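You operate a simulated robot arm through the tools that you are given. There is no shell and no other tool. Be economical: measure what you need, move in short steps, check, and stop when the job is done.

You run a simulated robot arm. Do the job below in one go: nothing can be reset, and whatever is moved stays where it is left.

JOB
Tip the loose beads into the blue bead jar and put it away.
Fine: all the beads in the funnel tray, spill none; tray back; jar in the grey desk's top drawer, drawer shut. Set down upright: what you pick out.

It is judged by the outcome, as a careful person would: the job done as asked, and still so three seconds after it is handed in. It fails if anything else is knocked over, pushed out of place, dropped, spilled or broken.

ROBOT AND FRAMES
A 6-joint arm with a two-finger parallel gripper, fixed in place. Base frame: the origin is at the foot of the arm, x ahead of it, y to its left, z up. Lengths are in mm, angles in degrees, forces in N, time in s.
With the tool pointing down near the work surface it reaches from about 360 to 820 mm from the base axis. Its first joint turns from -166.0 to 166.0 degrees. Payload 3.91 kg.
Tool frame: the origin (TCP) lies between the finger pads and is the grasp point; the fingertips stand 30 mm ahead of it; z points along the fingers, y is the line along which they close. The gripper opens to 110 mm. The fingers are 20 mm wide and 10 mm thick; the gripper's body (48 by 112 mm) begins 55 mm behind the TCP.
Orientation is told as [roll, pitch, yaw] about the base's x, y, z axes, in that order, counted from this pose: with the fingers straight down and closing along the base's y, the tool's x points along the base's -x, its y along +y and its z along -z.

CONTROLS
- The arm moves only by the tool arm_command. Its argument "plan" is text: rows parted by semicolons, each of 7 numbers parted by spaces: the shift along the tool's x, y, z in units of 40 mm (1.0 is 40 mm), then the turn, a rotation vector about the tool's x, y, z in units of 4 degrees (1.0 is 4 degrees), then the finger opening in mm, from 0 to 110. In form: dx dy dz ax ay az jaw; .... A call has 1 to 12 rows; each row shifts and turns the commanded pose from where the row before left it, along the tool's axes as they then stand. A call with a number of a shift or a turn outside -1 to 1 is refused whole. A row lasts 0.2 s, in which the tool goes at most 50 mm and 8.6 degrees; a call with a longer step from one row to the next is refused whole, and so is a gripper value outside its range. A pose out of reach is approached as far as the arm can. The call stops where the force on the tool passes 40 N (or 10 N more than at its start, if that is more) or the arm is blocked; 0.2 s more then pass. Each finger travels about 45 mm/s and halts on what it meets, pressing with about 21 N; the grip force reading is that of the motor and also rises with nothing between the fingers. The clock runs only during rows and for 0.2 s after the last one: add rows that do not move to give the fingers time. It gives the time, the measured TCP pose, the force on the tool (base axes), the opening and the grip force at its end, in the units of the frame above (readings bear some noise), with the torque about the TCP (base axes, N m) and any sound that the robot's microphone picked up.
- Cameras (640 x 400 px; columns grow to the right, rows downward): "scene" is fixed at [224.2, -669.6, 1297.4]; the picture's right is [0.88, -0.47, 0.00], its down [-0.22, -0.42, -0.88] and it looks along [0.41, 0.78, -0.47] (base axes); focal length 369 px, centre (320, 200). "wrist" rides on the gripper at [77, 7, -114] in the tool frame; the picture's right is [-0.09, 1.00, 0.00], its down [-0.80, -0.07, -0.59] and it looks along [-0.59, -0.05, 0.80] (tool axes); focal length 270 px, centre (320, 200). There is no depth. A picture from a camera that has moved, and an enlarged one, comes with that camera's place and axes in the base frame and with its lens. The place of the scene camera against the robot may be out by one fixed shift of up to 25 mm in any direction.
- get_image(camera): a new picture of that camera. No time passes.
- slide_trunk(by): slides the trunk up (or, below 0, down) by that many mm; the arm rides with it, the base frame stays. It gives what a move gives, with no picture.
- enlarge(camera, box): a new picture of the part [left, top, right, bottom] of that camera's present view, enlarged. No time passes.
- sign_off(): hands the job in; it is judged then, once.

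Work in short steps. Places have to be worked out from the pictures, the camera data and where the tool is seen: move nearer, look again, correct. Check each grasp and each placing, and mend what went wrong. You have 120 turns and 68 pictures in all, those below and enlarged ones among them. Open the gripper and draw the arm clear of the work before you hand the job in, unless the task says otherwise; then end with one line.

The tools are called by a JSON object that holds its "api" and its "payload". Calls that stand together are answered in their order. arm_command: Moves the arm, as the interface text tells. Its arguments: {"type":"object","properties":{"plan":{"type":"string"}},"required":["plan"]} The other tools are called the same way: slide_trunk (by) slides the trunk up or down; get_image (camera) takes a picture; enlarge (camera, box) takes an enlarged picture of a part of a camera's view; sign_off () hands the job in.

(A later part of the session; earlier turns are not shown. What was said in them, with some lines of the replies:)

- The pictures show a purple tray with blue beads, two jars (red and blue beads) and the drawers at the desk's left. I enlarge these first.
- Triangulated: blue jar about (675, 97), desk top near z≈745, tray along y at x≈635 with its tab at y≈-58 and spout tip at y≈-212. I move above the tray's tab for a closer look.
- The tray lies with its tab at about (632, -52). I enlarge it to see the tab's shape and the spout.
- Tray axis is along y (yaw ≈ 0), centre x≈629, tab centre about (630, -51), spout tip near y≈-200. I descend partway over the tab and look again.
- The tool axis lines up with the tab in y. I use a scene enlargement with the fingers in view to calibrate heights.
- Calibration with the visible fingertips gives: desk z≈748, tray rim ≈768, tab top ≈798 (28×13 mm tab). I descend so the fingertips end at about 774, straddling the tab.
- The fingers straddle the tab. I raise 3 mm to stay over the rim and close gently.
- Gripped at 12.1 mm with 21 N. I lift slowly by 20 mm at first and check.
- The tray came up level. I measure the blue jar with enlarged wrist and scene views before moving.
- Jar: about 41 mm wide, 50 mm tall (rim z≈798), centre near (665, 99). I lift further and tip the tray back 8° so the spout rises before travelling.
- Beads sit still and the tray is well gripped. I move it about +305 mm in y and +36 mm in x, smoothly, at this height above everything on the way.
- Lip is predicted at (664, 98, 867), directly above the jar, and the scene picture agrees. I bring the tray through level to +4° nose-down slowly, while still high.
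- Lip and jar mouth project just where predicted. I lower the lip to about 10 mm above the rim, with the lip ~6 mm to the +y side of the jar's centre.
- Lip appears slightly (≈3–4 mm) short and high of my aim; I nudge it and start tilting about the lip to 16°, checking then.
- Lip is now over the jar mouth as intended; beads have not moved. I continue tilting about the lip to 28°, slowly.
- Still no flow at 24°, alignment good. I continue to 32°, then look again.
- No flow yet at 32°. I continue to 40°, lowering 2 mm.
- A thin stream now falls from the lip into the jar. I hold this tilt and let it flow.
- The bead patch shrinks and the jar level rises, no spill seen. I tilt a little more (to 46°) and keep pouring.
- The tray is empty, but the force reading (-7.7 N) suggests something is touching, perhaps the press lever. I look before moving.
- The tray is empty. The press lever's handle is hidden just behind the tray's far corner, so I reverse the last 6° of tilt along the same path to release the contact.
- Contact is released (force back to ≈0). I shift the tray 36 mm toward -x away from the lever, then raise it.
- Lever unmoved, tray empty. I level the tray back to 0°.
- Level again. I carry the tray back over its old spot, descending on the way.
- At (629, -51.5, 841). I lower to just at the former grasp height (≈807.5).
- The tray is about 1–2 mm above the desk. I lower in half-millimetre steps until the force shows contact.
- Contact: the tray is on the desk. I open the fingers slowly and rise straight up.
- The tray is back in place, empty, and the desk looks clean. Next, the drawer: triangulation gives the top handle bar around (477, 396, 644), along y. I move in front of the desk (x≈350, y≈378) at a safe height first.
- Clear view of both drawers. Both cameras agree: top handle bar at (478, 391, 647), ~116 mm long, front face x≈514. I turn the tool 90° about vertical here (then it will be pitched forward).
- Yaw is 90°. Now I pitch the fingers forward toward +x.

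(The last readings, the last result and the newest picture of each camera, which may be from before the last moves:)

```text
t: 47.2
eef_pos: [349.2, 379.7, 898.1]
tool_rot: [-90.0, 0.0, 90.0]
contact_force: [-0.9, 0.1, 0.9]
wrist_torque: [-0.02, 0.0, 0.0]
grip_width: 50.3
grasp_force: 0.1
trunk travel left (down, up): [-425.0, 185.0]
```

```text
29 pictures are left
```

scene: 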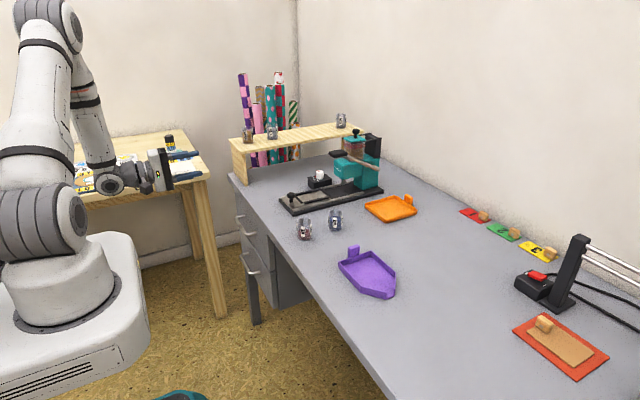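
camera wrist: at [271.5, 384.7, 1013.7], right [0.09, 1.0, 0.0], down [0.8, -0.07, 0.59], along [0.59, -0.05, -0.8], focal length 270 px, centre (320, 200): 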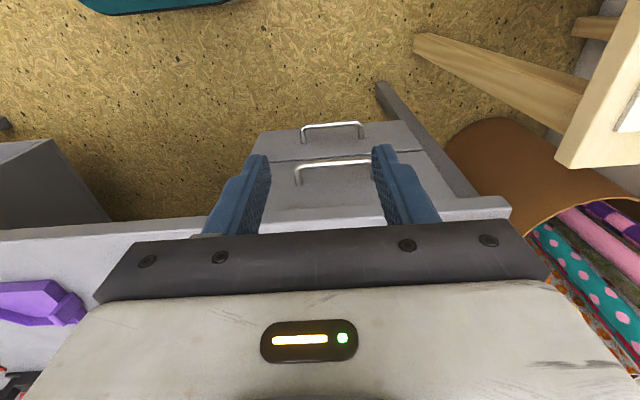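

The tool is horizontal. I slide the trunk down 251 mm to bring it to handle height while still 100 mm short of the handle.

{"api": "slide_trunk", "payload": {"by": -251}}

{"api": "arm_command", "payload": {"plan": "-0.28 0 0 0 0 0 40; 0 0 0 0 0 0 40"}}

{"api": "get_image", "payload": {"camera": "wrist"}}

{"api": "enlarge", "payload": {"camera": "scene", "box": [80, 160, 320, 310]}}

```text
t: 49.8
eef_pos: [349.7, 378.5, 646.2]
tool_rot: [-90.0, 0.0, 90.1]
contact_force: [-1.0, -0.3, 0.2]
wrist_torque: [0.01, -0.01, -0.02]
grip_width: 50.1
grasp_force: 0.0
trunk travel left (down, up): [-174.0, 436.0]
```

```text
t: 50.4
eef_pos: [350.0, 389.1, 647.6]
tool_rot: [-90.0, 0.1, 90.0]
contact_force: [-0.1, 0.4, 0.3]
wrist_torque: [0.02, -0.05, -0.01]
grip_width: 40.0
grasp_force: 0.0
trunk travel left (down, up): [-174.0, 436.0]
```

```text
28 pictures are left
camera wrist: at [235.0, 312.1, 639.9], right [0.0, 0.09, -1.0], down [-0.59, 0.8, 0.07], along [0.8, 0.59, 0.05], focal length 270 px, centre (320, 200)
```

wrist: 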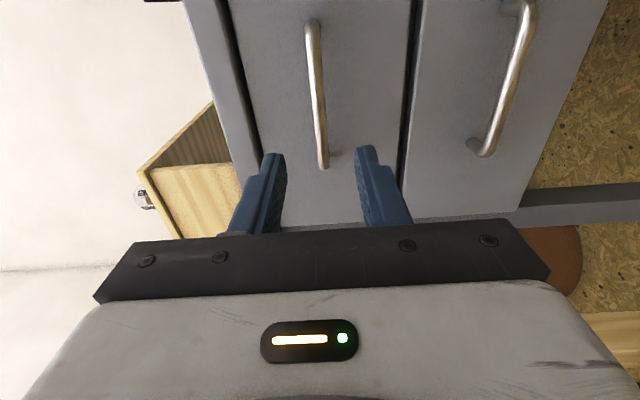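

```text
2.67 times, centred on (200, 235) of scene
camera zoom: at [224.2, -669.6, 1297.4], right [0.88, -0.47, 0.0], down [-0.22, -0.42, -0.88], along [0.41, 0.78, -0.47], focal length 983 px, centre (640, 107)
```

zoom: 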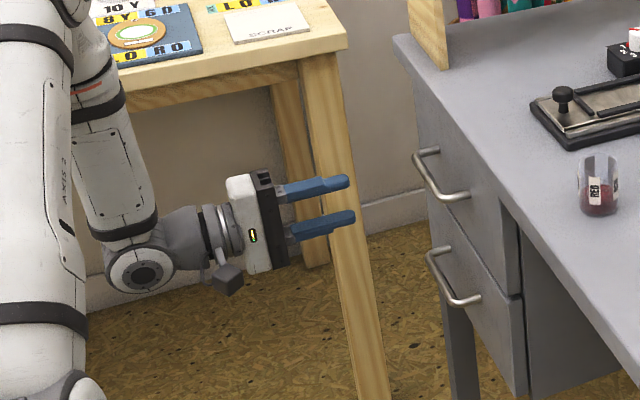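

The bar sits about 3 mm above the tool axis. I raise 3 mm and advance so the fingers straddle it (TCP x≈466).

{"api": "arm_command", "payload": {"plan": "0 -0.08 0.6 0 0 0 40; 0 0 0.8 0 0 0 40; 0 0 0.8 0 0 0 40; 0 0 0.5 0 0 0 40; 0 0 0.2 0 0 0 40; 0 0 0 0 0 0 40"}}

{"api": "get_image", "payload": {"camera": "wrist"}}

```text
t: 51.8
eef_pos: [465.8, 391.1, 650.6]
tool_rot: [-89.9, 0.0, 90.1]
contact_force: [0.3, -1.0, 0.5]
wrist_torque: [0.0, -0.02, 0.04]
grip_width: 40.0
grasp_force: 0.1
trunk travel left (down, up): [-174.0, 436.0]
```

```text
26 pictures are left
camera wrist: at [350.8, 312.8, 643.1], right [0.0, 0.09, -1.0], down [-0.59, 0.8, 0.07], along [0.8, 0.59, 0.05], focal length 270 px, centre (320, 200)
```

wrist: 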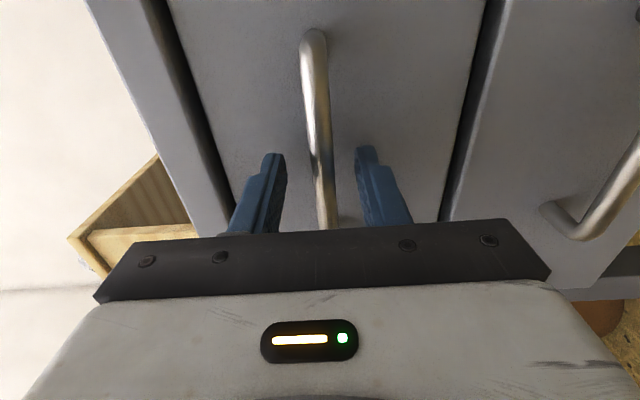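

Bar is between the fingers. I close on it.

{"api": "arm_command", "payload": {"plan": "0 0 0 0 0 0 25; 0 0 0 0 0 0 12; 0 0 0 0 0 0 5; 0 0 0 0 0 0 4; 0 0 0 0 0 0 4"}}

```text
t: 53.0
eef_pos: [466.3, 389.8, 647.9]
tool_rot: [-89.8, 0.2, 90.0]
contact_force: [-5.6, -2.5, -22.1]
wrist_torque: [0.16, 0.2, 0.41]
grip_width: 12.0
grasp_force: 45.1
trunk travel left (down, up): [-174.0, 436.0]
```

Gripped the bar (12 mm), but with a -22 N vertical bias; I relax by lowering 2.5 mm, then start pulling.

{"api": "arm_command", "payload": {"plan": "0 0.06 0 0 0 0 4; 0 0 0 0 0 0 4; 0 0 -0.1 0 0 0 4; 0 0 -0.2 0 0 0 4; 0 0 -0.3 0 0 0 4; 0 0 0 0 0 0 4"}}

```text
t: 54.4
eef_pos: [441.2, 389.9, 649.3]
tool_rot: [-90.0, 0.0, 90.0]
contact_force: [0.8, 5.7, -6.7]
wrist_torque: [0.04, 0.05, -0.75]
grip_width: 11.5
grasp_force: 45.1
trunk travel left (down, up): [-174.0, 436.0]
```

It moved 25 mm with the grip kept. I continue pulling 90 mm and look.

{"api": "arm_command", "payload": {"plan": "0 0 -0.4 0 0 0 4; 0 0 -0.4 0 0 0 4; 0 0 -0.4 0 0 0 4; 0 0 -0.4 0 0 0 4; 0 0 -0.4 0 0 0 4; 0 0 -0.25 0 0 0 4; 0 0 0 0 0 0 4"}}

{"api": "get_image", "payload": {"camera": "scene"}}

```text
t: 56.0
eef_pos: [351.4, 390.6, 649.3]
tool_rot: [-90.0, 0.0, 90.0]
contact_force: [-0.1, 7.1, -2.3]
wrist_torque: [-0.02, 0.02, 0.46]
grip_width: 11.9
grasp_force: 45.1
trunk travel left (down, up): [-174.0, 436.0]
```

```text
25 pictures are left
```

scene: 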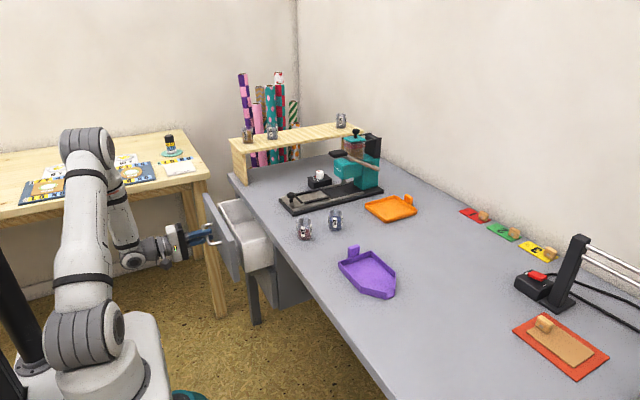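

Drawer is opening well (115 mm so far). I pull another ~70 mm.

{"api": "arm_command", "payload": {"plan": "0 0 -0.3 0 0 0 4; 0 0 -0.4 0 0 0 4; 0 0 -0.4 0 0 0 4; 0 0 -0.4 0 0 0 4; 0 0 -0.25 0 0 0 4; 0 0 0 0 0 0 4"}}

{"api": "enlarge", "payload": {"camera": "scene", "box": [110, 150, 310, 300]}}

```text
t: 57.4
eef_pos: [281.6, 389.6, 648.7]
tool_rot: [-90.0, 0.0, 90.0]
contact_force: [0.6, 12.9, 3.0]
wrist_torque: [0.0, -0.02, -0.89]
grip_width: 11.7
grasp_force: 45.2
trunk travel left (down, up): [-174.0, 436.0]
```

```text
2.67 times, centred on (210, 225) of scene
camera zoom: at [224.2, -669.6, 1297.4], right [0.88, -0.47, 0.0], down [-0.22, -0.42, -0.88], along [0.41, 0.78, -0.47], focal length 983 px, centre (613, 133)
```

zoom: 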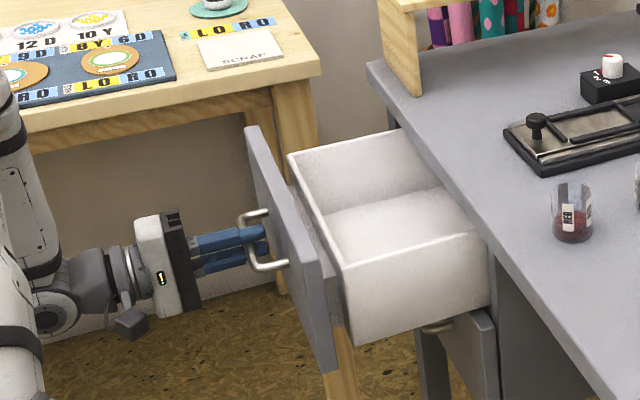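

Drawer is 185 mm open and empty. I open the fingers and back away from the handle.

{"api": "arm_command", "payload": {"plan": "0 0 0 0 0 0 14; 0 0 0 0 0 0 24; 0 0 0 0 0 0 36; 0 0 0 0 0 0 40; 0 0 -0.2 0 0 0 40; 0 0 -0.35 0 0 0 40; 0 0 -0.45 0 0 0 40; 0 0 0 0 0 0 40"}}

{"api": "enlarge", "payload": {"camera": "scene", "box": [50, 120, 310, 330]}}

```text
t: 59.2
eef_pos: [241.9, 389.6, 647.7]
tool_rot: [-90.0, 0.0, 90.1]
contact_force: [-0.2, 1.2, -0.1]
wrist_torque: [-0.01, -0.02, -0.02]
grip_width: 40.0
grasp_force: 0.0
trunk travel left (down, up): [-174.0, 436.0]
```

```text
1.90 times, centred on (180, 225) of scene
camera zoom: at [224.2, -669.6, 1297.4], right [0.88, -0.47, 0.0], down [-0.22, -0.42, -0.88], along [0.41, 0.78, -0.47], focal length 702 px, centre (587, 152)
```

zoom: 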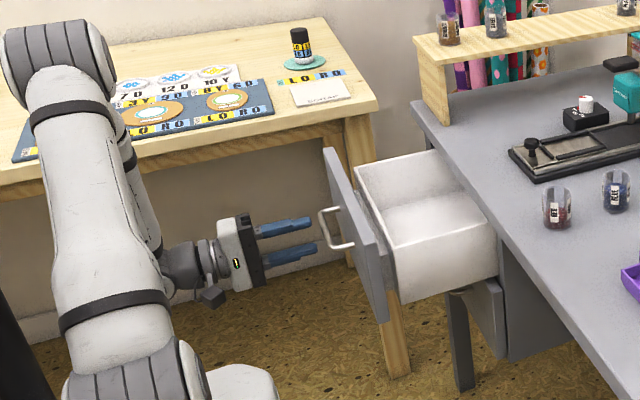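

Clear of the handle. I raise the trunk back 251 mm.

{"api": "slide_trunk", "payload": {"by": 251}}

{"api": "arm_command", "payload": {"plan": "0 0 0 -1 0 0 60; 0 0 0 -1 0 0 60; 0 0 0 -1 0 0 60; 0 0 0 -1 0 0 60; 0 0 0 -1 0 0 60; 0 0 0 -1 0 0 60; 0 0 0 -1 0 0 60; 0 0 0 -1 0 0 60; 0 0 0 -1 0 0 60; 0 0 0 -1 0 0 60; 0 0 0 -1 0 0 60; 0 0 0 -1 0 0 60"}}

{"api": "arm_command", "payload": {"plan": "0 0 0 -1 0 0 60; 0 0 0 -1 0 0 60; 0 0 0 -1 0 0 60; 0 0 0 -1 0 0 60; 0 0 0 -1 0 0 60; 0 0 0 -1 0 0 60; 0 0 0 -1 0 0 60; 0 0 0 -1 0 0 60; 0 0 0 -1 0 0 60; 0 0 0 -1 0 0 60; 0 0 0 -0.5 0 0 60; 0 0 0 0 0 0 60"}}

{"api": "arm_command", "payload": {"plan": "0 0 0 0 0 1 60; 0 0 0 0 0 1 60; 0 0 0 0 0 1 60; 0 0 0 0 0 1 60; 0 0 0 0 0 1 60; 0 0 0 0 0 1 60; 0 0 0 0 0 1 60; 0 0 0 0 0 1 60; 0 0 0 0 0 1 60; 0 0 0 0 0 1 60; 0 0 0 0 0 1 60; 0 0 0 0 0 1 60"}}

{"api": "arm_command", "payload": {"plan": "0 0 0 0 0 1 60; 0 0 0 0 0 1 60; 0 0 0 0 0 1 60; 0 0 0 0 0 1 60; 0 0 0 0 0 1 60; 0 0 0 0 0 1 60; 0 0 0 0 0 1 60; 0 0 0 0 0 1 60; 0 0 0 0 0 1 60; 0 0 0 0 0 1 60; 0 0 0 0 0 0.5 60; 0 0 0 0 0 0 60"}}

```text
t: 61.8
eef_pos: [243.9, 389.6, 898.6]
tool_rot: [-90.0, 0.0, 90.1]
contact_force: [0.0, -0.4, 0.3]
wrist_torque: [-0.03, 0.01, 0.01]
grip_width: 39.8
grasp_force: 0.1
trunk travel left (down, up): [-425.0, 185.0]
```

```text
t: 64.4
eef_pos: [242.9, 390.1, 897.4]
tool_rot: [-41.9, 0.0, 90.1]
contact_force: [-0.1, 0.1, 0.1]
wrist_torque: [-0.02, 0.03, -0.06]
grip_width: 60.1
grasp_force: 0.1
trunk travel left (down, up): [-425.0, 185.0]
```

```text
t: 67.0
eef_pos: [241.3, 390.3, 899.1]
tool_rot: [0.0, 0.1, 90.1]
contact_force: [1.1, 0.1, 0.2]
wrist_torque: [-0.02, 0.0, 0.03]
grip_width: 60.1
grasp_force: 0.0
trunk travel left (down, up): [-425.0, 185.0]
```

```text
t: 69.6
eef_pos: [240.7, 389.5, 898.3]
tool_rot: [0.0, 0.1, 41.8]
contact_force: [-0.2, 0.7, 0.8]
wrist_torque: [-0.05, -0.01, 0.0]
grip_width: 60.1
grasp_force: 0.3
trunk travel left (down, up): [-425.0, 185.0]
```

```text
t: 72.2
eef_pos: [242.6, 388.5, 898.3]
tool_rot: [0.0, 0.0, -0.1]
contact_force: [-1.1, 0.0, -0.6]
wrist_torque: [0.0, -0.01, 0.01]
grip_width: 59.9
grasp_force: 0.0
trunk travel left (down, up): [-425.0, 185.0]
```

Tool is vertical again, yaw 0. I look into the drawer from here to judge its inside.

{"api": "get_image", "payload": {"camera": "wrist"}}

```text
22 pictures are left
camera wrist: at [165.0, 395.9, 1013.5], right [0.09, 1.0, 0.0], down [0.8, -0.07, 0.59], along [0.59, -0.05, -0.8], focal length 270 px, centre (320, 200)
```

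wrist: 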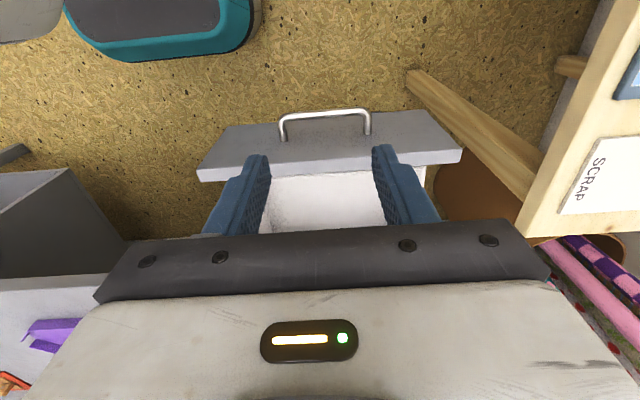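

Panel top is at z≈708, x≈329–345; drawer interior is free. I travel to above the blue jar.

{"api": "arm_command", "payload": {"plan": "-0.88 -0.603 0 0 0 0 80; -0.88 -0.603 0 0 0 0 80; -0.88 -0.603 0 0 0 0 80; -0.88 -0.603 0 0 0 0 80; -0.88 -0.603 0 0 0 0 80; -0.88 -0.603 0 0 0 0 80; -0.88 -0.603 0 0 0 0 80; -0.88 -0.603 0 0 0 0 80; -0.88 -0.603 0 0 0 0 80; -0.88 -0.603 0 0 0 0 80; -0.88 -0.603 0 0 0 0 80; -0.88 -0.603 0 0 0 0 80"}}

{"api": "get_image", "payload": {"camera": "wrist"}}

```text
t: 74.8
eef_pos: [665.2, 100.6, 899.2]
tool_rot: [0.0, 0.0, 0.0]
contact_force: [0.5, 0.5, -0.3]
wrist_torque: [0.03, 0.0, 0.0]
grip_width: 80.0
grasp_force: 0.0
trunk travel left (down, up): [-425.0, 185.0]
```

```text
21 pictures are left
camera wrist: at [587.5, 107.0, 1013.2], right [0.09, 1.0, 0.0], down [0.8, -0.07, 0.59], along [0.59, -0.05, -0.8], focal length 270 px, centre (320, 200)
```

wrist: 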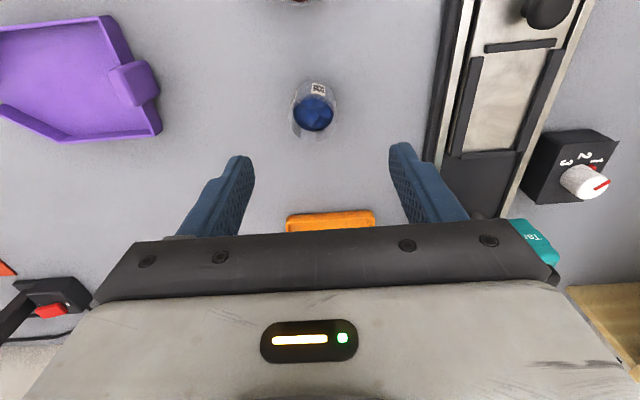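

Jar is nearly under the tool. I enlarge to fix its centre exactly.

{"api": "enlarge", "payload": {"camera": "wrist", "box": [270, 65, 370, 150]}}

```text
4.71 times, centred on (320, 108) of wrist
camera zoom: at [587.5, 107.0, 1013.2], right [0.09, 1.0, 0.0], down [0.8, -0.07, 0.59], along [0.59, -0.05, -0.8], focal length 1272 px, centre (320, 635)
```

zoom: 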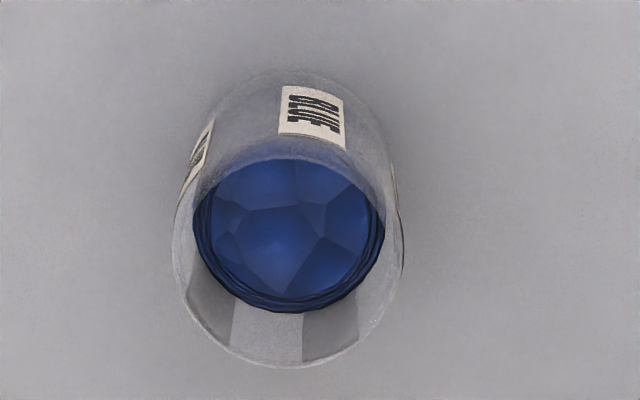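

Jar centre is (665, 95). I shift 5.5 mm in -y and descend to TCP z≈806 with the fingers open 60 mm.

{"api": "arm_command", "payload": {"plan": "0 -0.14 0.3 0 0 0 64; 0 0 0.6 0 0 0 60; 0 0 0.6 0 0 0 60; 0 0 0.5 0 0 0 60; 0 0 0.32 0 0 0 60; 0 0 0 0 0 0 60"}}

{"api": "get_image", "payload": {"camera": "wrist"}}

{"api": "enlarge", "payload": {"camera": "scene", "box": [280, 175, 380, 250]}}

```text
t: 76.2
eef_pos: [665.0, 93.7, 805.8]
tool_rot: [0.0, 0.0, 0.0]
contact_force: [-0.1, -0.2, 0.0]
wrist_torque: [0.0, -0.04, -0.02]
grip_width: 60.2
grasp_force: 0.0
trunk travel left (down, up): [-425.0, 185.0]
```

```text
19 pictures are left
camera wrist: at [587.4, 101.1, 920.0], right [0.09, 1.0, 0.0], down [0.8, -0.07, 0.59], along [0.59, -0.05, -0.8], focal length 270 px, centre (320, 200)
```

wrist: 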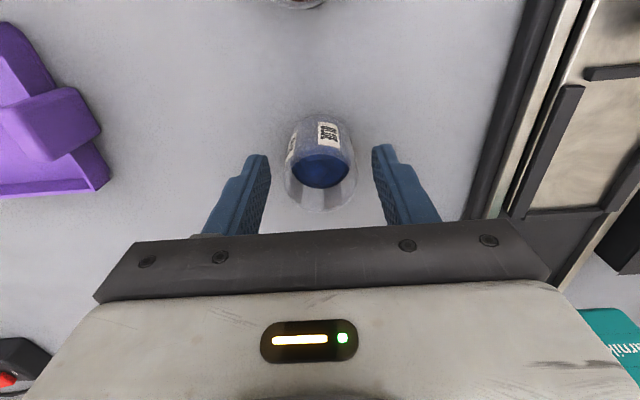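

```text
5.33 times, centred on (330, 212) of scene
camera zoom: at [224.2, -669.6, 1297.4], right [0.88, -0.47, 0.0], down [-0.22, -0.42, -0.88], along [0.41, 0.78, -0.47], focal length 1966 px, centre (267, 133)
```

zoom: 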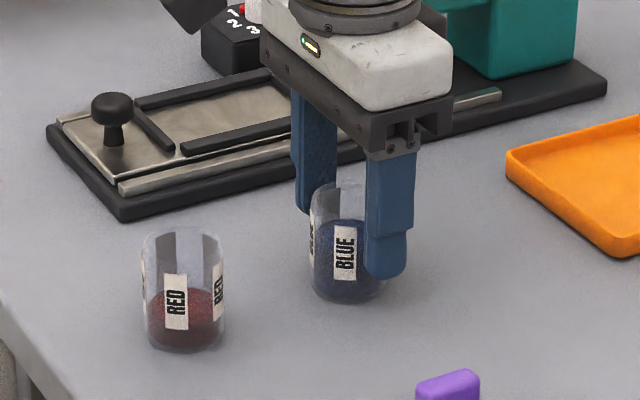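

Jar is centred between the fingers. I close.

{"api": "arm_command", "payload": {"plan": "0 0 0 0 0 0 50; 0 0 0 0 0 0 44; 0 0 0 0 0 0 38; 0 0 0 0 0 0 36; 0 0 0 0 0 0 36; 0 0 0 0 0 0 36"}}

```text
t: 77.6
eef_pos: [664.9, 95.0, 806.6]
tool_rot: [-0.1, 0.0, 0.0]
contact_force: [0.2, -0.1, -0.9]
wrist_torque: [0.02, -0.01, -0.01]
grip_width: 37.8
grasp_force: 20.8
trunk travel left (down, up): [-425.0, 185.0]
```

Jar gripped (37.8 mm). I lift it smoothly by ~96 mm.

{"api": "arm_command", "payload": {"plan": "0 0 -0.15 0 0 0 36; 0 0 -0.3 0 0 0 36; 0 0 -0.5 0 0 0 36; 0 0 -0.6 0 0 0 36; 0 0 -0.5 0 0 0 36; 0 0 -0.25 0 0 0 36; 0 0 -0.1 0 0 0 36; 0 0 0 0 0 0 36"}}

{"api": "enlarge", "payload": {"camera": "scene", "box": [270, 130, 410, 240]}}

```text
t: 79.4
eef_pos: [664.4, 94.3, 902.9]
tool_rot: [0.0, -0.1, 0.0]
contact_force: [-0.2, -0.8, -0.7]
wrist_torque: [0.0, -0.03, 0.04]
grip_width: 37.7
grasp_force: 21.0
trunk travel left (down, up): [-425.0, 185.0]
```

```text
3.64 times, centred on (340, 185) of scene
camera zoom: at [224.2, -669.6, 1297.4], right [0.88, -0.47, 0.0], down [-0.22, -0.42, -0.88], along [0.41, 0.78, -0.47], focal length 1341 px, centre (247, 254)
```

zoom: 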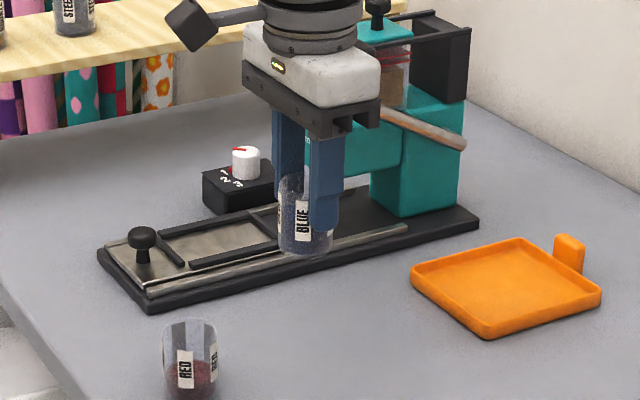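

Jar is held upright, desk clean underneath. I carry it smoothly to above the open drawer at (447, 390).

{"api": "arm_command", "payload": {"plan": "0.154 0.209 0 0 0 0 36; 0.308 0.418 0 0 0 0 36; 0.462 0.627 0 0 0 0 36; 0.565 0.767 0 0 0 0 36; 0.616 0.837 0 0 0 0 36; 0.616 0.837 0 0 0 0 36; 0.616 0.837 0 0 0 0 36; 0.616 0.837 0 0 0 0 36; 0.565 0.767 0 0 0 0 36; 0.462 0.627 0 0 0 0 36; 0.308 0.418 0 0 0 0 36; 0.154 0.209 0 0 0 0 36"}}

{"api": "get_image", "payload": {"camera": "wrist"}}

{"api": "enlarge", "payload": {"camera": "scene", "box": [150, 120, 310, 290]}}

```text
t: 82.0
eef_pos: [446.8, 390.2, 902.7]
tool_rot: [-0.1, 0.0, 0.0]
contact_force: [0.2, -0.4, -0.9]
wrist_torque: [0.01, -0.02, -0.01]
grip_width: 38.0
grasp_force: 21.4
trunk travel left (down, up): [-425.0, 185.0]
```

```text
16 pictures are left
camera wrist: at [369.6, 397.4, 1016.2], right [0.09, 1.0, 0.0], down [0.8, -0.07, 0.59], along [0.59, -0.05, -0.8], focal length 270 px, centre (320, 200)
```

wrist: 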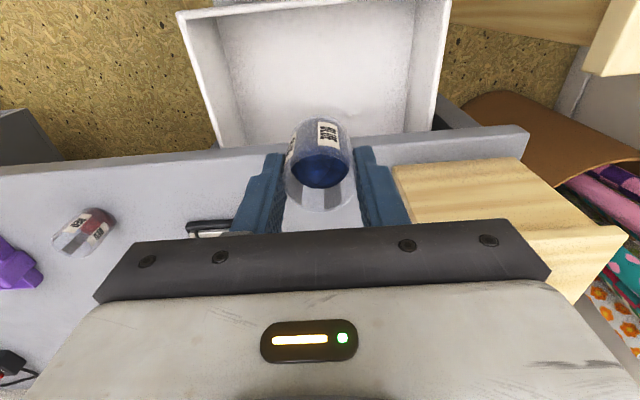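

```text
2.35 times, centred on (230, 205) of scene
camera zoom: at [224.2, -669.6, 1297.4], right [0.88, -0.47, 0.0], down [-0.22, -0.42, -0.88], along [0.41, 0.78, -0.47], focal length 868 px, centre (532, 188)
```

zoom: 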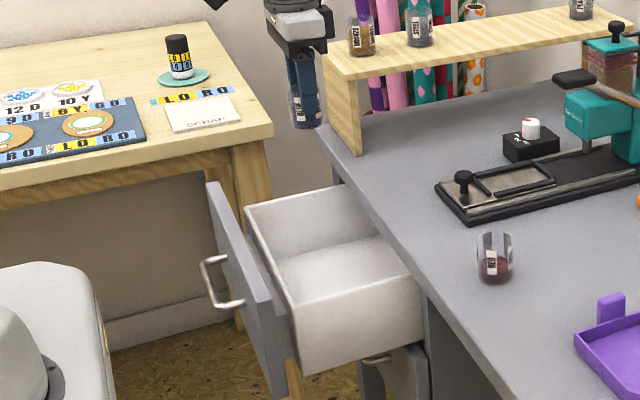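

Everything is clear: shelf starts beyond y≈465 and the desk edge beyond x≈495. I lower the jar into the drawer, first to about 30 mm above the estimated floor.

{"api": "arm_command", "payload": {"plan": "0 0 0.3 0 0 0 36; 0 0 0.6 0 0 0 36; 0 0 0.75 0 0 0 36; 0 0 0.75 0 0 0 36; 0 0 0.75 0 0 0 36; 0 0 0.75 0 0 0 36; 0 0 0.75 0 0 0 36; 0 0 0.6 0 0 0 36; 0 0 0.4 0 0 0 36; 0 0 0.25 0 0 0 36; 0 0 0.1 0 0 0 36; 0 0 0 0 0 0 36"}}

{"api": "enlarge", "payload": {"camera": "scene", "box": [150, 120, 310, 290]}}

{"api": "get_image", "payload": {"camera": "wrist"}}

```text
t: 84.6
eef_pos: [448.2, 391.4, 661.7]
tool_rot: [0.1, -0.1, 0.1]
contact_force: [-0.1, 0.2, -0.5]
wrist_torque: [0.02, 0.03, -0.02]
grip_width: 37.9
grasp_force: 20.8
trunk travel left (down, up): [-425.0, 185.0]
```

```text
2.35 times, centred on (230, 205) of scene
camera zoom: at [224.2, -669.6, 1297.4], right [0.88, -0.47, 0.0], down [-0.22, -0.42, -0.88], along [0.41, 0.78, -0.47], focal length 868 px, centre (532, 188)
```

zoom: 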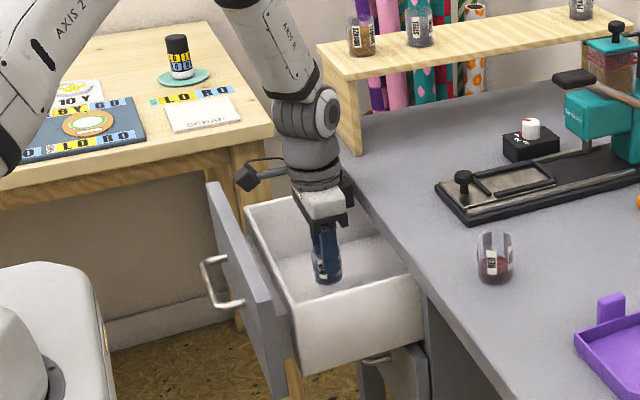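

```text
13 pictures are left
camera wrist: at [370.1, 397.2, 776.1], right [0.09, 1.0, 0.0], down [0.8, -0.07, 0.59], along [0.59, -0.05, -0.8], focal length 270 px, centre (320, 200)
```

wrist: 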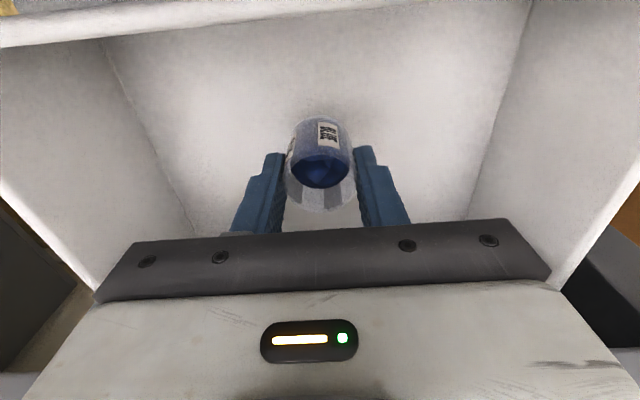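

Jar is inside the drawer, above the floor. I lower gently in 4 mm rows.

{"api": "arm_command", "payload": {"plan": "0 0 0.1 0 0 0 36; 0 0 0.1 0 0 0 36; 0 0 0.1 0 0 0 36; 0 0 0.1 0 0 0 36; 0 0 0.1 0 0 0 36; 0 0 0 0 0 0 36"}}

{"api": "enlarge", "payload": {"camera": "wrist", "box": [240, 60, 400, 160]}}

```text
t: 86.0
eef_pos: [446.2, 391.9, 642.8]
tool_rot: [0.0, 0.0, 0.1]
contact_force: [-0.7, 0.1, -0.8]
wrist_torque: [0.01, 0.02, -0.01]
grip_width: 38.1
grasp_force: 21.0
trunk travel left (down, up): [-425.0, 185.0]
```

```text
4.00 times, centred on (320, 110) of wrist
camera zoom: at [369.9, 397.1, 756.1], right [0.09, 1.0, 0.0], down [0.8, -0.07, 0.59], along [0.59, -0.05, -0.8], focal length 1081 px, centre (320, 560)
```

zoom: 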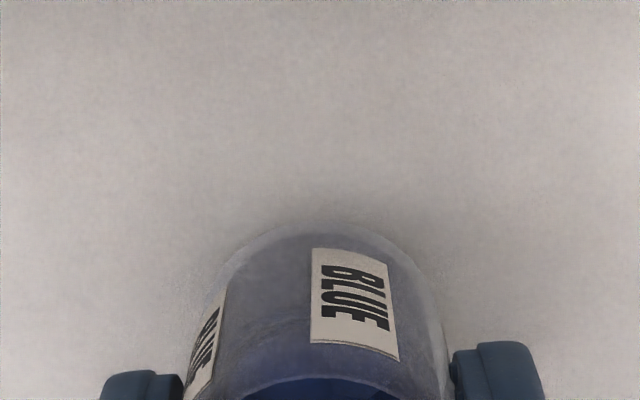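

Shadow shows the floor close. I continue in ~1.6 mm rows.

{"api": "arm_command", "payload": {"plan": "0 0 0.04 0 0 0 36; 0 0 0.04 0 0 0 36; 0 0 0.04 0 0 0 36; 0 0 0.04 0 0 0 36"}}

```text
t: 87.0
eef_pos: [447.2, 391.1, 636.3]
tool_rot: [0.0, 0.0, 0.0]
contact_force: [-0.2, 0.5, 0.4]
wrist_torque: [0.0, 0.01, 0.0]
grip_width: 37.7
grasp_force: 20.7
trunk travel left (down, up): [-425.0, 185.0]
```

Not yet a clear contact. I go on with 1 mm rows.

{"api": "arm_command", "payload": {"plan": "0 0 0.025 0 0 0 36; 0 0 0.025 0 0 0 36; 0 0 0.025 0 0 0 36"}}

```text
t: 87.8
eef_pos: [447.3, 390.6, 633.2]
tool_rot: [0.0, 0.1, 0.0]
contact_force: [-0.1, 0.2, 0.0]
wrist_torque: [0.02, -0.01, -0.01]
grip_width: 38.0
grasp_force: 21.2
trunk travel left (down, up): [-425.0, 185.0]
```

{"api": "arm_command", "payload": {"plan": "0 0 0.025 0 0 0 36; 0 0 0.025 0 0 0 36; 0 0 0.025 0 0 0 36; 0 0 0.025 0 0 0 36"}}

{"api": "enlarge", "payload": {"camera": "wrist", "box": [240, 60, 400, 160]}}

```text
t: 88.8
eef_pos: [448.5, 389.6, 629.0]
tool_rot: [0.1, -0.1, 0.0]
contact_force: [0.2, 0.2, 15.8]
wrist_torque: [0.04, 0.0, -0.03]
grip_width: 37.9
grasp_force: 21.0
trunk travel left (down, up): [-425.0, 185.0]
```

```text
4.00 times, centred on (320, 110) of wrist
camera zoom: at [369.6, 396.9, 744.1], right [0.09, 1.0, 0.0], down [0.8, -0.07, 0.6], along [0.59, -0.05, -0.8], focal length 1081 px, centre (320, 560)
```

zoom: 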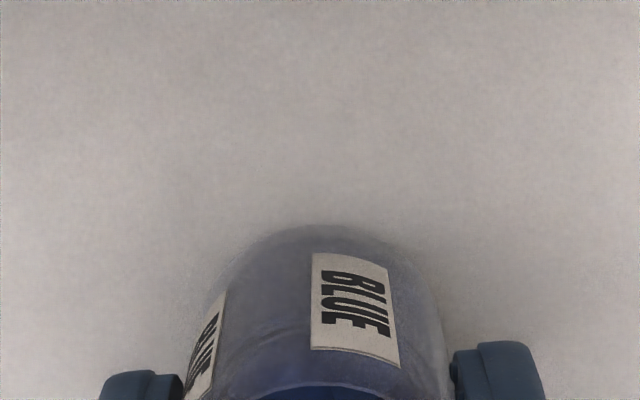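

The jar stands on the drawer floor (15.8 N). I ease up a hair, open slowly, and rise.

{"api": "arm_command", "payload": {"plan": "0 0 -0.015 0 0 0 36; 0 0 0 0 0 0 44; 0 0 0 0 0 0 54; 0 0 0 0 0 0 60; 0 0 -0.2 0 0 0 60; 0 0 -0.4 0 0 0 60; 0 0 -0.6 0 0 0 60; 0 0 -0.7 0 0 0 60; 0 0 -0.7 0 0 0 60; 0 0 -0.7 0 0 0 60; 0 0 -0.7 0 0 0 60; 0 0 -0.7 0 0 0 60"}}

{"api": "arm_command", "payload": {"plan": "0 0 -0.8 0 0 0 60; 0 0 -0.8 0 0 0 60; 0 0 -0.4 0 0 0 60; 0 0 0 0 0 0 60"}}

{"api": "get_image", "payload": {"camera": "wrist"}}

```text
t: 91.4
eef_pos: [447.7, 390.1, 818.7]
tool_rot: [0.0, -0.1, -0.1]
contact_force: [0.1, 0.6, 0.3]
wrist_torque: [0.0, -0.01, 0.0]
grip_width: 59.8
grasp_force: 0.1
trunk travel left (down, up): [-425.0, 185.0]
```

```text
t: 92.4
eef_pos: [447.1, 391.0, 897.6]
tool_rot: [0.0, 0.0, 0.0]
contact_force: [0.0, -0.2, 0.1]
wrist_torque: [0.03, 0.0, -0.03]
grip_width: 59.8
grasp_force: 0.0
trunk travel left (down, up): [-425.0, 185.0]
```

```text
10 pictures are left
camera wrist: at [369.8, 397.4, 1012.4], right [0.09, 1.0, 0.0], down [0.8, -0.07, 0.59], along [0.59, -0.05, -0.8], focal length 270 px, centre (320, 200)
```

wrist: 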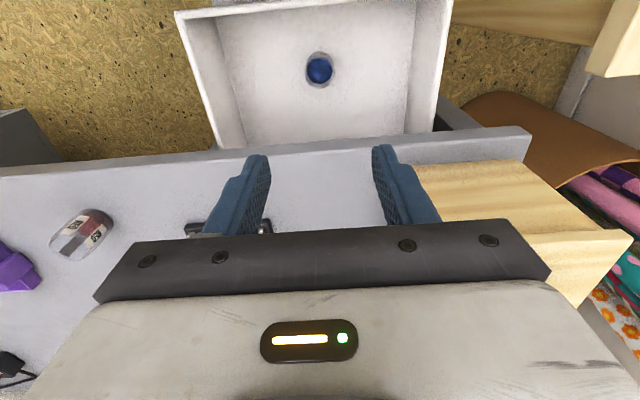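

Jar stands upright in the drawer. To shut it I back off to x≈242, close the fingers, and pitch the tool forward to push the front panel above the handle.

{"api": "arm_command", "payload": {"plan": "0.85 0 0 0 0 0 40; 0.85 0 0 0 0 0 20; 0.85 0 0 0 0 0 5; 0.85 0 0 0 0 0 0; 0.85 0 0 0 0 0 0; 0.87 0 0 0 0 0 0; 0 0 0 0 0 0 0"}}

{"api": "arm_command", "payload": {"plan": "0 0 0 0 -1 0 0; 0 0 0 0 -1 0 0; 0 0 0 0 -1 0 0; 0 0 0 0 -1 0 0; 0 0 0 0 -1 0 0; 0 0 0 0 -1 0 0; 0 0 0 0 -1 0 0; 0 0 0 0 -1 0 0; 0 0 0 0 -1 0 0; 0 0 0 0 -1 0 0; 0 0 0 0 -1 0 0; 0 0 0 0 -1 0 0"}}

{"api": "arm_command", "payload": {"plan": "0 0 0 0 -1 0 0; 0 0 0 0 -1 0 0; 0 0 0 0 -1 0 0; 0 0 0 0 -1 0 0; 0 0 0 0 -1 0 0; 0 0 0 0 -1 0 0; 0 0 0 0 -1 0 0; 0 0 0 0 -1 0 0; 0 0 0 0 -1 0 0; 0 0 0 0 -1 0 0; 0 0 0 0 -0.5 0 0; 0 0 0 0 0 0 0"}}

{"api": "get_image", "payload": {"camera": "scene"}}

```text
t: 94.0
eef_pos: [241.8, 390.6, 898.4]
tool_rot: [0.0, 0.0, 0.1]
contact_force: [0.3, 0.4, -0.5]
wrist_torque: [0.01, 0.03, 0.02]
grip_width: 0.0
grasp_force: 20.9
trunk travel left (down, up): [-425.0, 185.0]
```

```text
t: 96.6
eef_pos: [241.0, 390.4, 897.0]
tool_rot: [0.0, -48.2, 0.0]
contact_force: [0.2, 0.0, 0.7]
wrist_torque: [-0.02, 0.02, 0.04]
grip_width: 0.0
grasp_force: 21.0
trunk travel left (down, up): [-425.0, 185.0]
```

```text
t: 99.2
eef_pos: [242.0, 389.8, 898.2]
tool_rot: [-95.4, -90.0, 95.4]
contact_force: [0.2, -0.8, 0.7]
wrist_torque: [0.01, 0.01, -0.02]
grip_width: 0.1
grasp_force: 21.1
trunk travel left (down, up): [-425.0, 185.0]
```

```text
9 pictures are left
```

scene: 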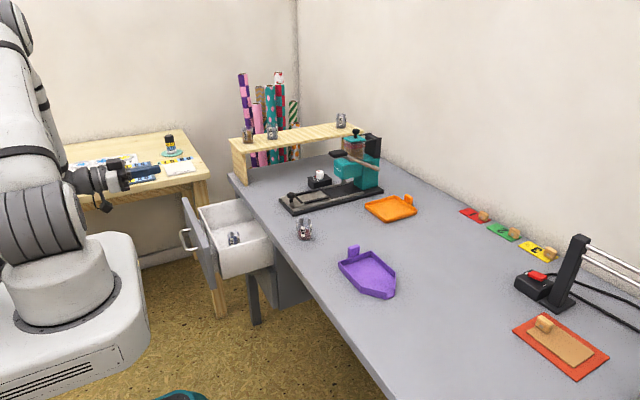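

Tool points forward with closed fingers. I lower the trunk 214 mm so the fingers meet the panel at z≈684, above the handle bar.

{"api": "slide_trunk", "payload": {"by": -214}}

{"api": "enlarge", "payload": {"camera": "scene", "box": [80, 150, 310, 300]}}

```text
t: 101.5
eef_pos: [243.1, 389.8, 683.0]
tool_rot: [-71.1, -90.0, 71.1]
contact_force: [-0.4, 0.3, 0.0]
wrist_torque: [0.01, -0.01, -0.04]
grip_width: 0.2
grasp_force: 21.3
trunk travel left (down, up): [-211.0, 399.0]
```

```text
2.67 times, centred on (195, 225) of scene
camera zoom: at [224.2, -669.6, 1297.4], right [0.88, -0.47, 0.0], down [-0.22, -0.42, -0.88], along [0.41, 0.78, -0.47], focal length 983 px, centre (653, 133)
```

zoom: 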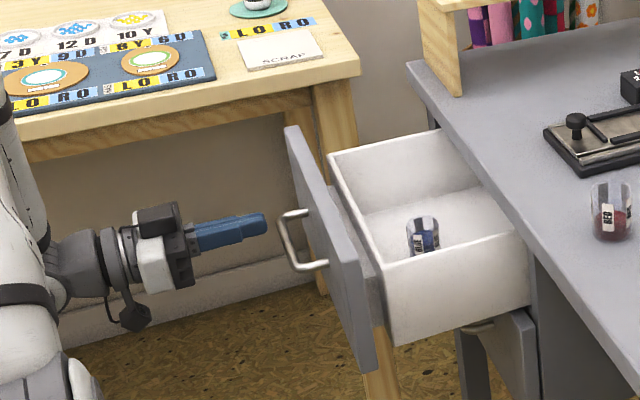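

Fingers are level above the handle bar. I advance to near the panel, then push slowly.

{"api": "arm_command", "payload": {"plan": "0 0 0.4 0 0 0 0; 0 0 0.4 0 0 0 0; 0 0 0.3 0 0 0 0; 0 0 0.12 0 0 0 0; 0 0 0.1 0 0 0 0; 0 0 0.1 0 0 0 0; 0 0 0.12 0 0 0 0; 0 0 0.15 0 0 0 0; 0 0 0.2 0 0 0 0; 0 0 0.2 0 0 0 0; 0 0 0.2 0 0 0 0; 0 0 0.1 0 0 0 0"}}

{"api": "enlarge", "payload": {"camera": "scene", "box": [80, 150, 310, 300]}}

```text
t: 104.1
eef_pos: [338.2, 391.0, 684.2]
tool_rot: [-67.0, -89.9, 67.0]
contact_force: [0.4, -0.8, 0.2]
wrist_torque: [0.0, 0.04, -0.01]
grip_width: 0.2
grasp_force: 21.2
trunk travel left (down, up): [-211.0, 399.0]
```

```text
2.67 times, centred on (195, 225) of scene
camera zoom: at [224.2, -669.6, 1297.4], right [0.88, -0.47, 0.0], down [-0.22, -0.42, -0.88], along [0.41, 0.78, -0.47], focal length 983 px, centre (653, 133)
```

zoom: 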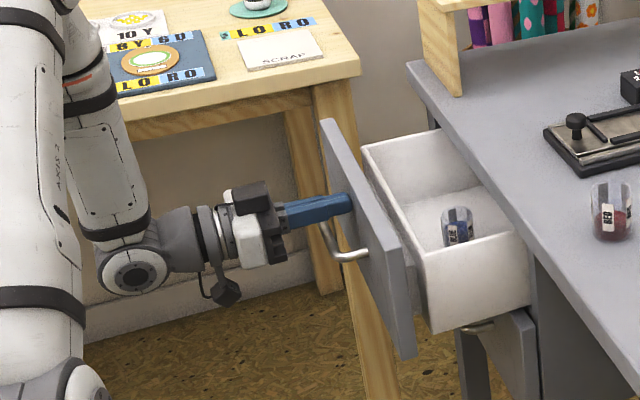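

The drawer slides in with the jar upright. I continue pushing ~125 mm with gentle ramps.

{"api": "arm_command", "payload": {"plan": "0 0 0.1 0 0 0 0; 0 0 0.2 0 0 0 0; 0 0 0.3 0 0 0 0; 0 0 0.33 0 0 0 0; 0 0 0.35 0 0 0 0; 0 0 0.35 0 0 0 0; 0 0 0.35 0 0 0 0; 0 0 0.35 0 0 0 0; 0 0 0.3 0 0 0 0; 0 0 0.25 0 0 0 0; 0 0 0.15 0 0 0 0; 0 0 0.1 0 0 0 0"}}

{"api": "enlarge", "payload": {"camera": "scene", "box": [80, 150, 310, 300]}}

```text
t: 106.7
eef_pos: [464.0, 390.7, 684.3]
tool_rot: [-65.6, -89.9, 65.6]
contact_force: [-0.5, 0.2, -0.7]
wrist_torque: [0.0, 0.01, -0.01]
grip_width: 0.1
grasp_force: 21.0
trunk travel left (down, up): [-211.0, 399.0]
```

```text
2.67 times, centred on (195, 225) of scene
camera zoom: at [224.2, -669.6, 1297.4], right [0.88, -0.47, 0.0], down [-0.22, -0.42, -0.88], along [0.41, 0.78, -0.47], focal length 983 px, centre (653, 133)
```

zoom: 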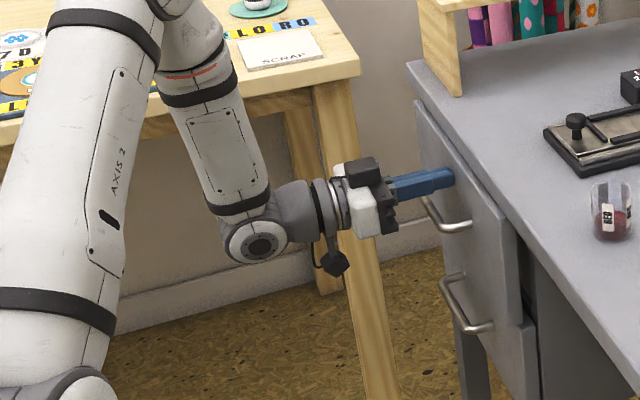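

Almost shut. I push the last stretch in 2.5–3 mm rows until resistance shows.

{"api": "arm_command", "payload": {"plan": "0 0 0.08 0 0 0 0; 0 0 0.08 0 0 0 0; 0 0 0.07 0 0 0 0; 0 0 0.06 0 0 0 0; 0 0 0.06 0 0 0 0; 0 0 0 0 0 0 0"}}

```text
t: 108.1
eef_pos: [476.3, 390.8, 683.2]
tool_rot: [-70.1, -89.9, 70.0]
contact_force: [-0.8, 0.2, 0.1]
wrist_torque: [-0.02, -0.01, -0.03]
grip_width: 0.0
grasp_force: 21.6
trunk travel left (down, up): [-211.0, 399.0]
```

{"api": "arm_command", "payload": {"plan": "0 0 0.06 0 0 0 0; 0 0 0.06 0 0 0 0; 0 0 0.05 0 0 0 0; 0 0 0.05 0 0 0 0; 0 0 0 0 0 0 0"}}

```text
t: 108.7
eef_pos: [479.7, 390.0, 684.5]
tool_rot: [-74.6, -89.7, 74.5]
contact_force: [-19.8, -4.8, 6.2]
wrist_torque: [0.12, -0.36, -0.14]
grip_width: 0.0
grasp_force: 21.3
trunk travel left (down, up): [-211.0, 399.0]
stopped in row 3: the force on the tool passed its limit at 45 N (the readings are from after the stop); the commanded pose is now the measured one
```

A firm stop at tip x≈510: the drawer has reached its end. I back straight off and check that it stays shut.

{"api": "arm_command", "payload": {"plan": "0 0 -0.1 0 0 0 0; 0 0 -0.3 0 0 0 0; 0 0 -0.6 0 0 0 0; 0 0 -0.9 0 0 0 0; 0 0 -0.9 0 0 0 0; 0 0 -0.9 0 0 0 0; 0 0 -0.9 0 0 0 0; 0 0 0 0 0 0 0"}}

{"api": "enlarge", "payload": {"camera": "scene", "box": [200, 150, 320, 300]}}

```text
t: 110.5
eef_pos: [295.0, 390.4, 682.2]
tool_rot: [-52.9, -89.7, 52.8]
contact_force: [0.1, 0.5, -0.7]
wrist_torque: [0.0, 0.01, -0.04]
grip_width: 0.0
grasp_force: 20.7
trunk travel left (down, up): [-211.0, 399.0]
```

```text
2.67 times, centred on (260, 225) of scene
camera zoom: at [224.2, -669.6, 1297.4], right [0.88, -0.47, 0.0], down [-0.22, -0.42, -0.88], along [0.41, 0.78, -0.47], focal length 983 px, centre (480, 133)
```

zoom: 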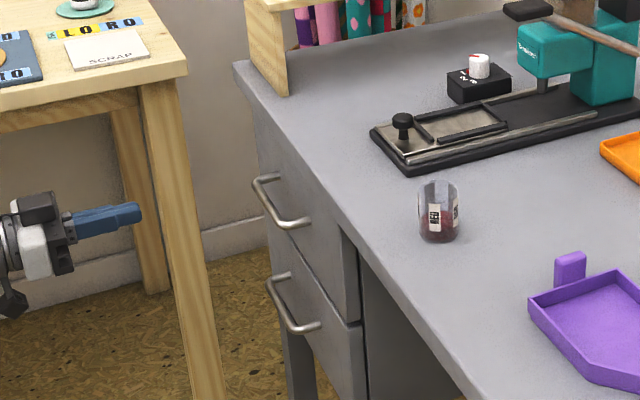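

The drawer is fully shut and stays so. I open the gripper, raise clear, and take one last overall look.

{"api": "arm_command", "payload": {"plan": "0 0 0 0 0 0 30; 0 0 0 0 0 0 60; 0 0 0 0 0 0 60; 0 0 0 0 0 0 60"}}

{"api": "slide_trunk", "payload": {"by": 214}}

{"api": "get_image", "payload": {"camera": "scene"}}

{"api": "enlarge", "payload": {"camera": "scene", "box": [270, 180, 430, 310]}}

```text
t: 111.5
eef_pos: [295.5, 390.6, 684.0]
tool_rot: [-52.3, -89.5, 52.3]
contact_force: [0.1, 0.4, 0.7]
wrist_torque: [0.01, 0.02, -0.02]
grip_width: 60.0
grasp_force: 0.0
trunk travel left (down, up): [-211.0, 399.0]
```

```text
t: 113.8
eef_pos: [295.1, 390.6, 897.6]
tool_rot: [-52.4, -89.6, 52.5]
contact_force: [-0.7, 0.3, -0.1]
wrist_torque: [0.04, -0.01, 0.02]
grip_width: 60.0
grasp_force: 0.0
trunk travel left (down, up): [-425.0, 185.0]
```

```text
4 pictures are left
```

scene: 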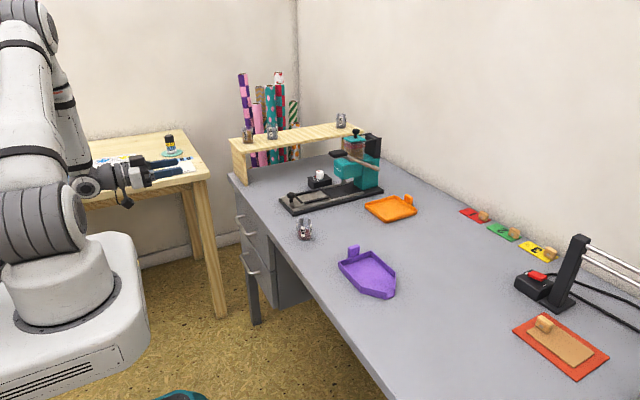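

```text
3.08 times, centred on (350, 245) of scene
camera zoom: at [224.2, -669.6, 1297.4], right [0.88, -0.47, 0.0], down [-0.22, -0.42, -0.88], along [0.41, 0.78, -0.47], focal length 1134 px, centre (228, 62)
```

zoom: 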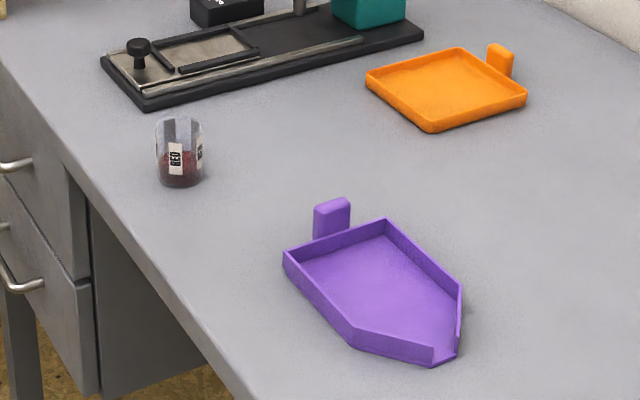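

The tray is in its original place and empty, no beads are spilled, everything else is untouched, the drawer is shut and the arm is clear. I hand in.

{"api": "sign_off", "payload": {}}

```text
The job is handed in.
```

All the beads from the funnel tray are in the blue jar with none seen spilled, the tray is back in its place, and the jar stands upright in the grey desk's top drawer, which is shut; while pouring, the tool touched something, most likely the press lever (about 8 N), and the lever looked unmoved afterwards.
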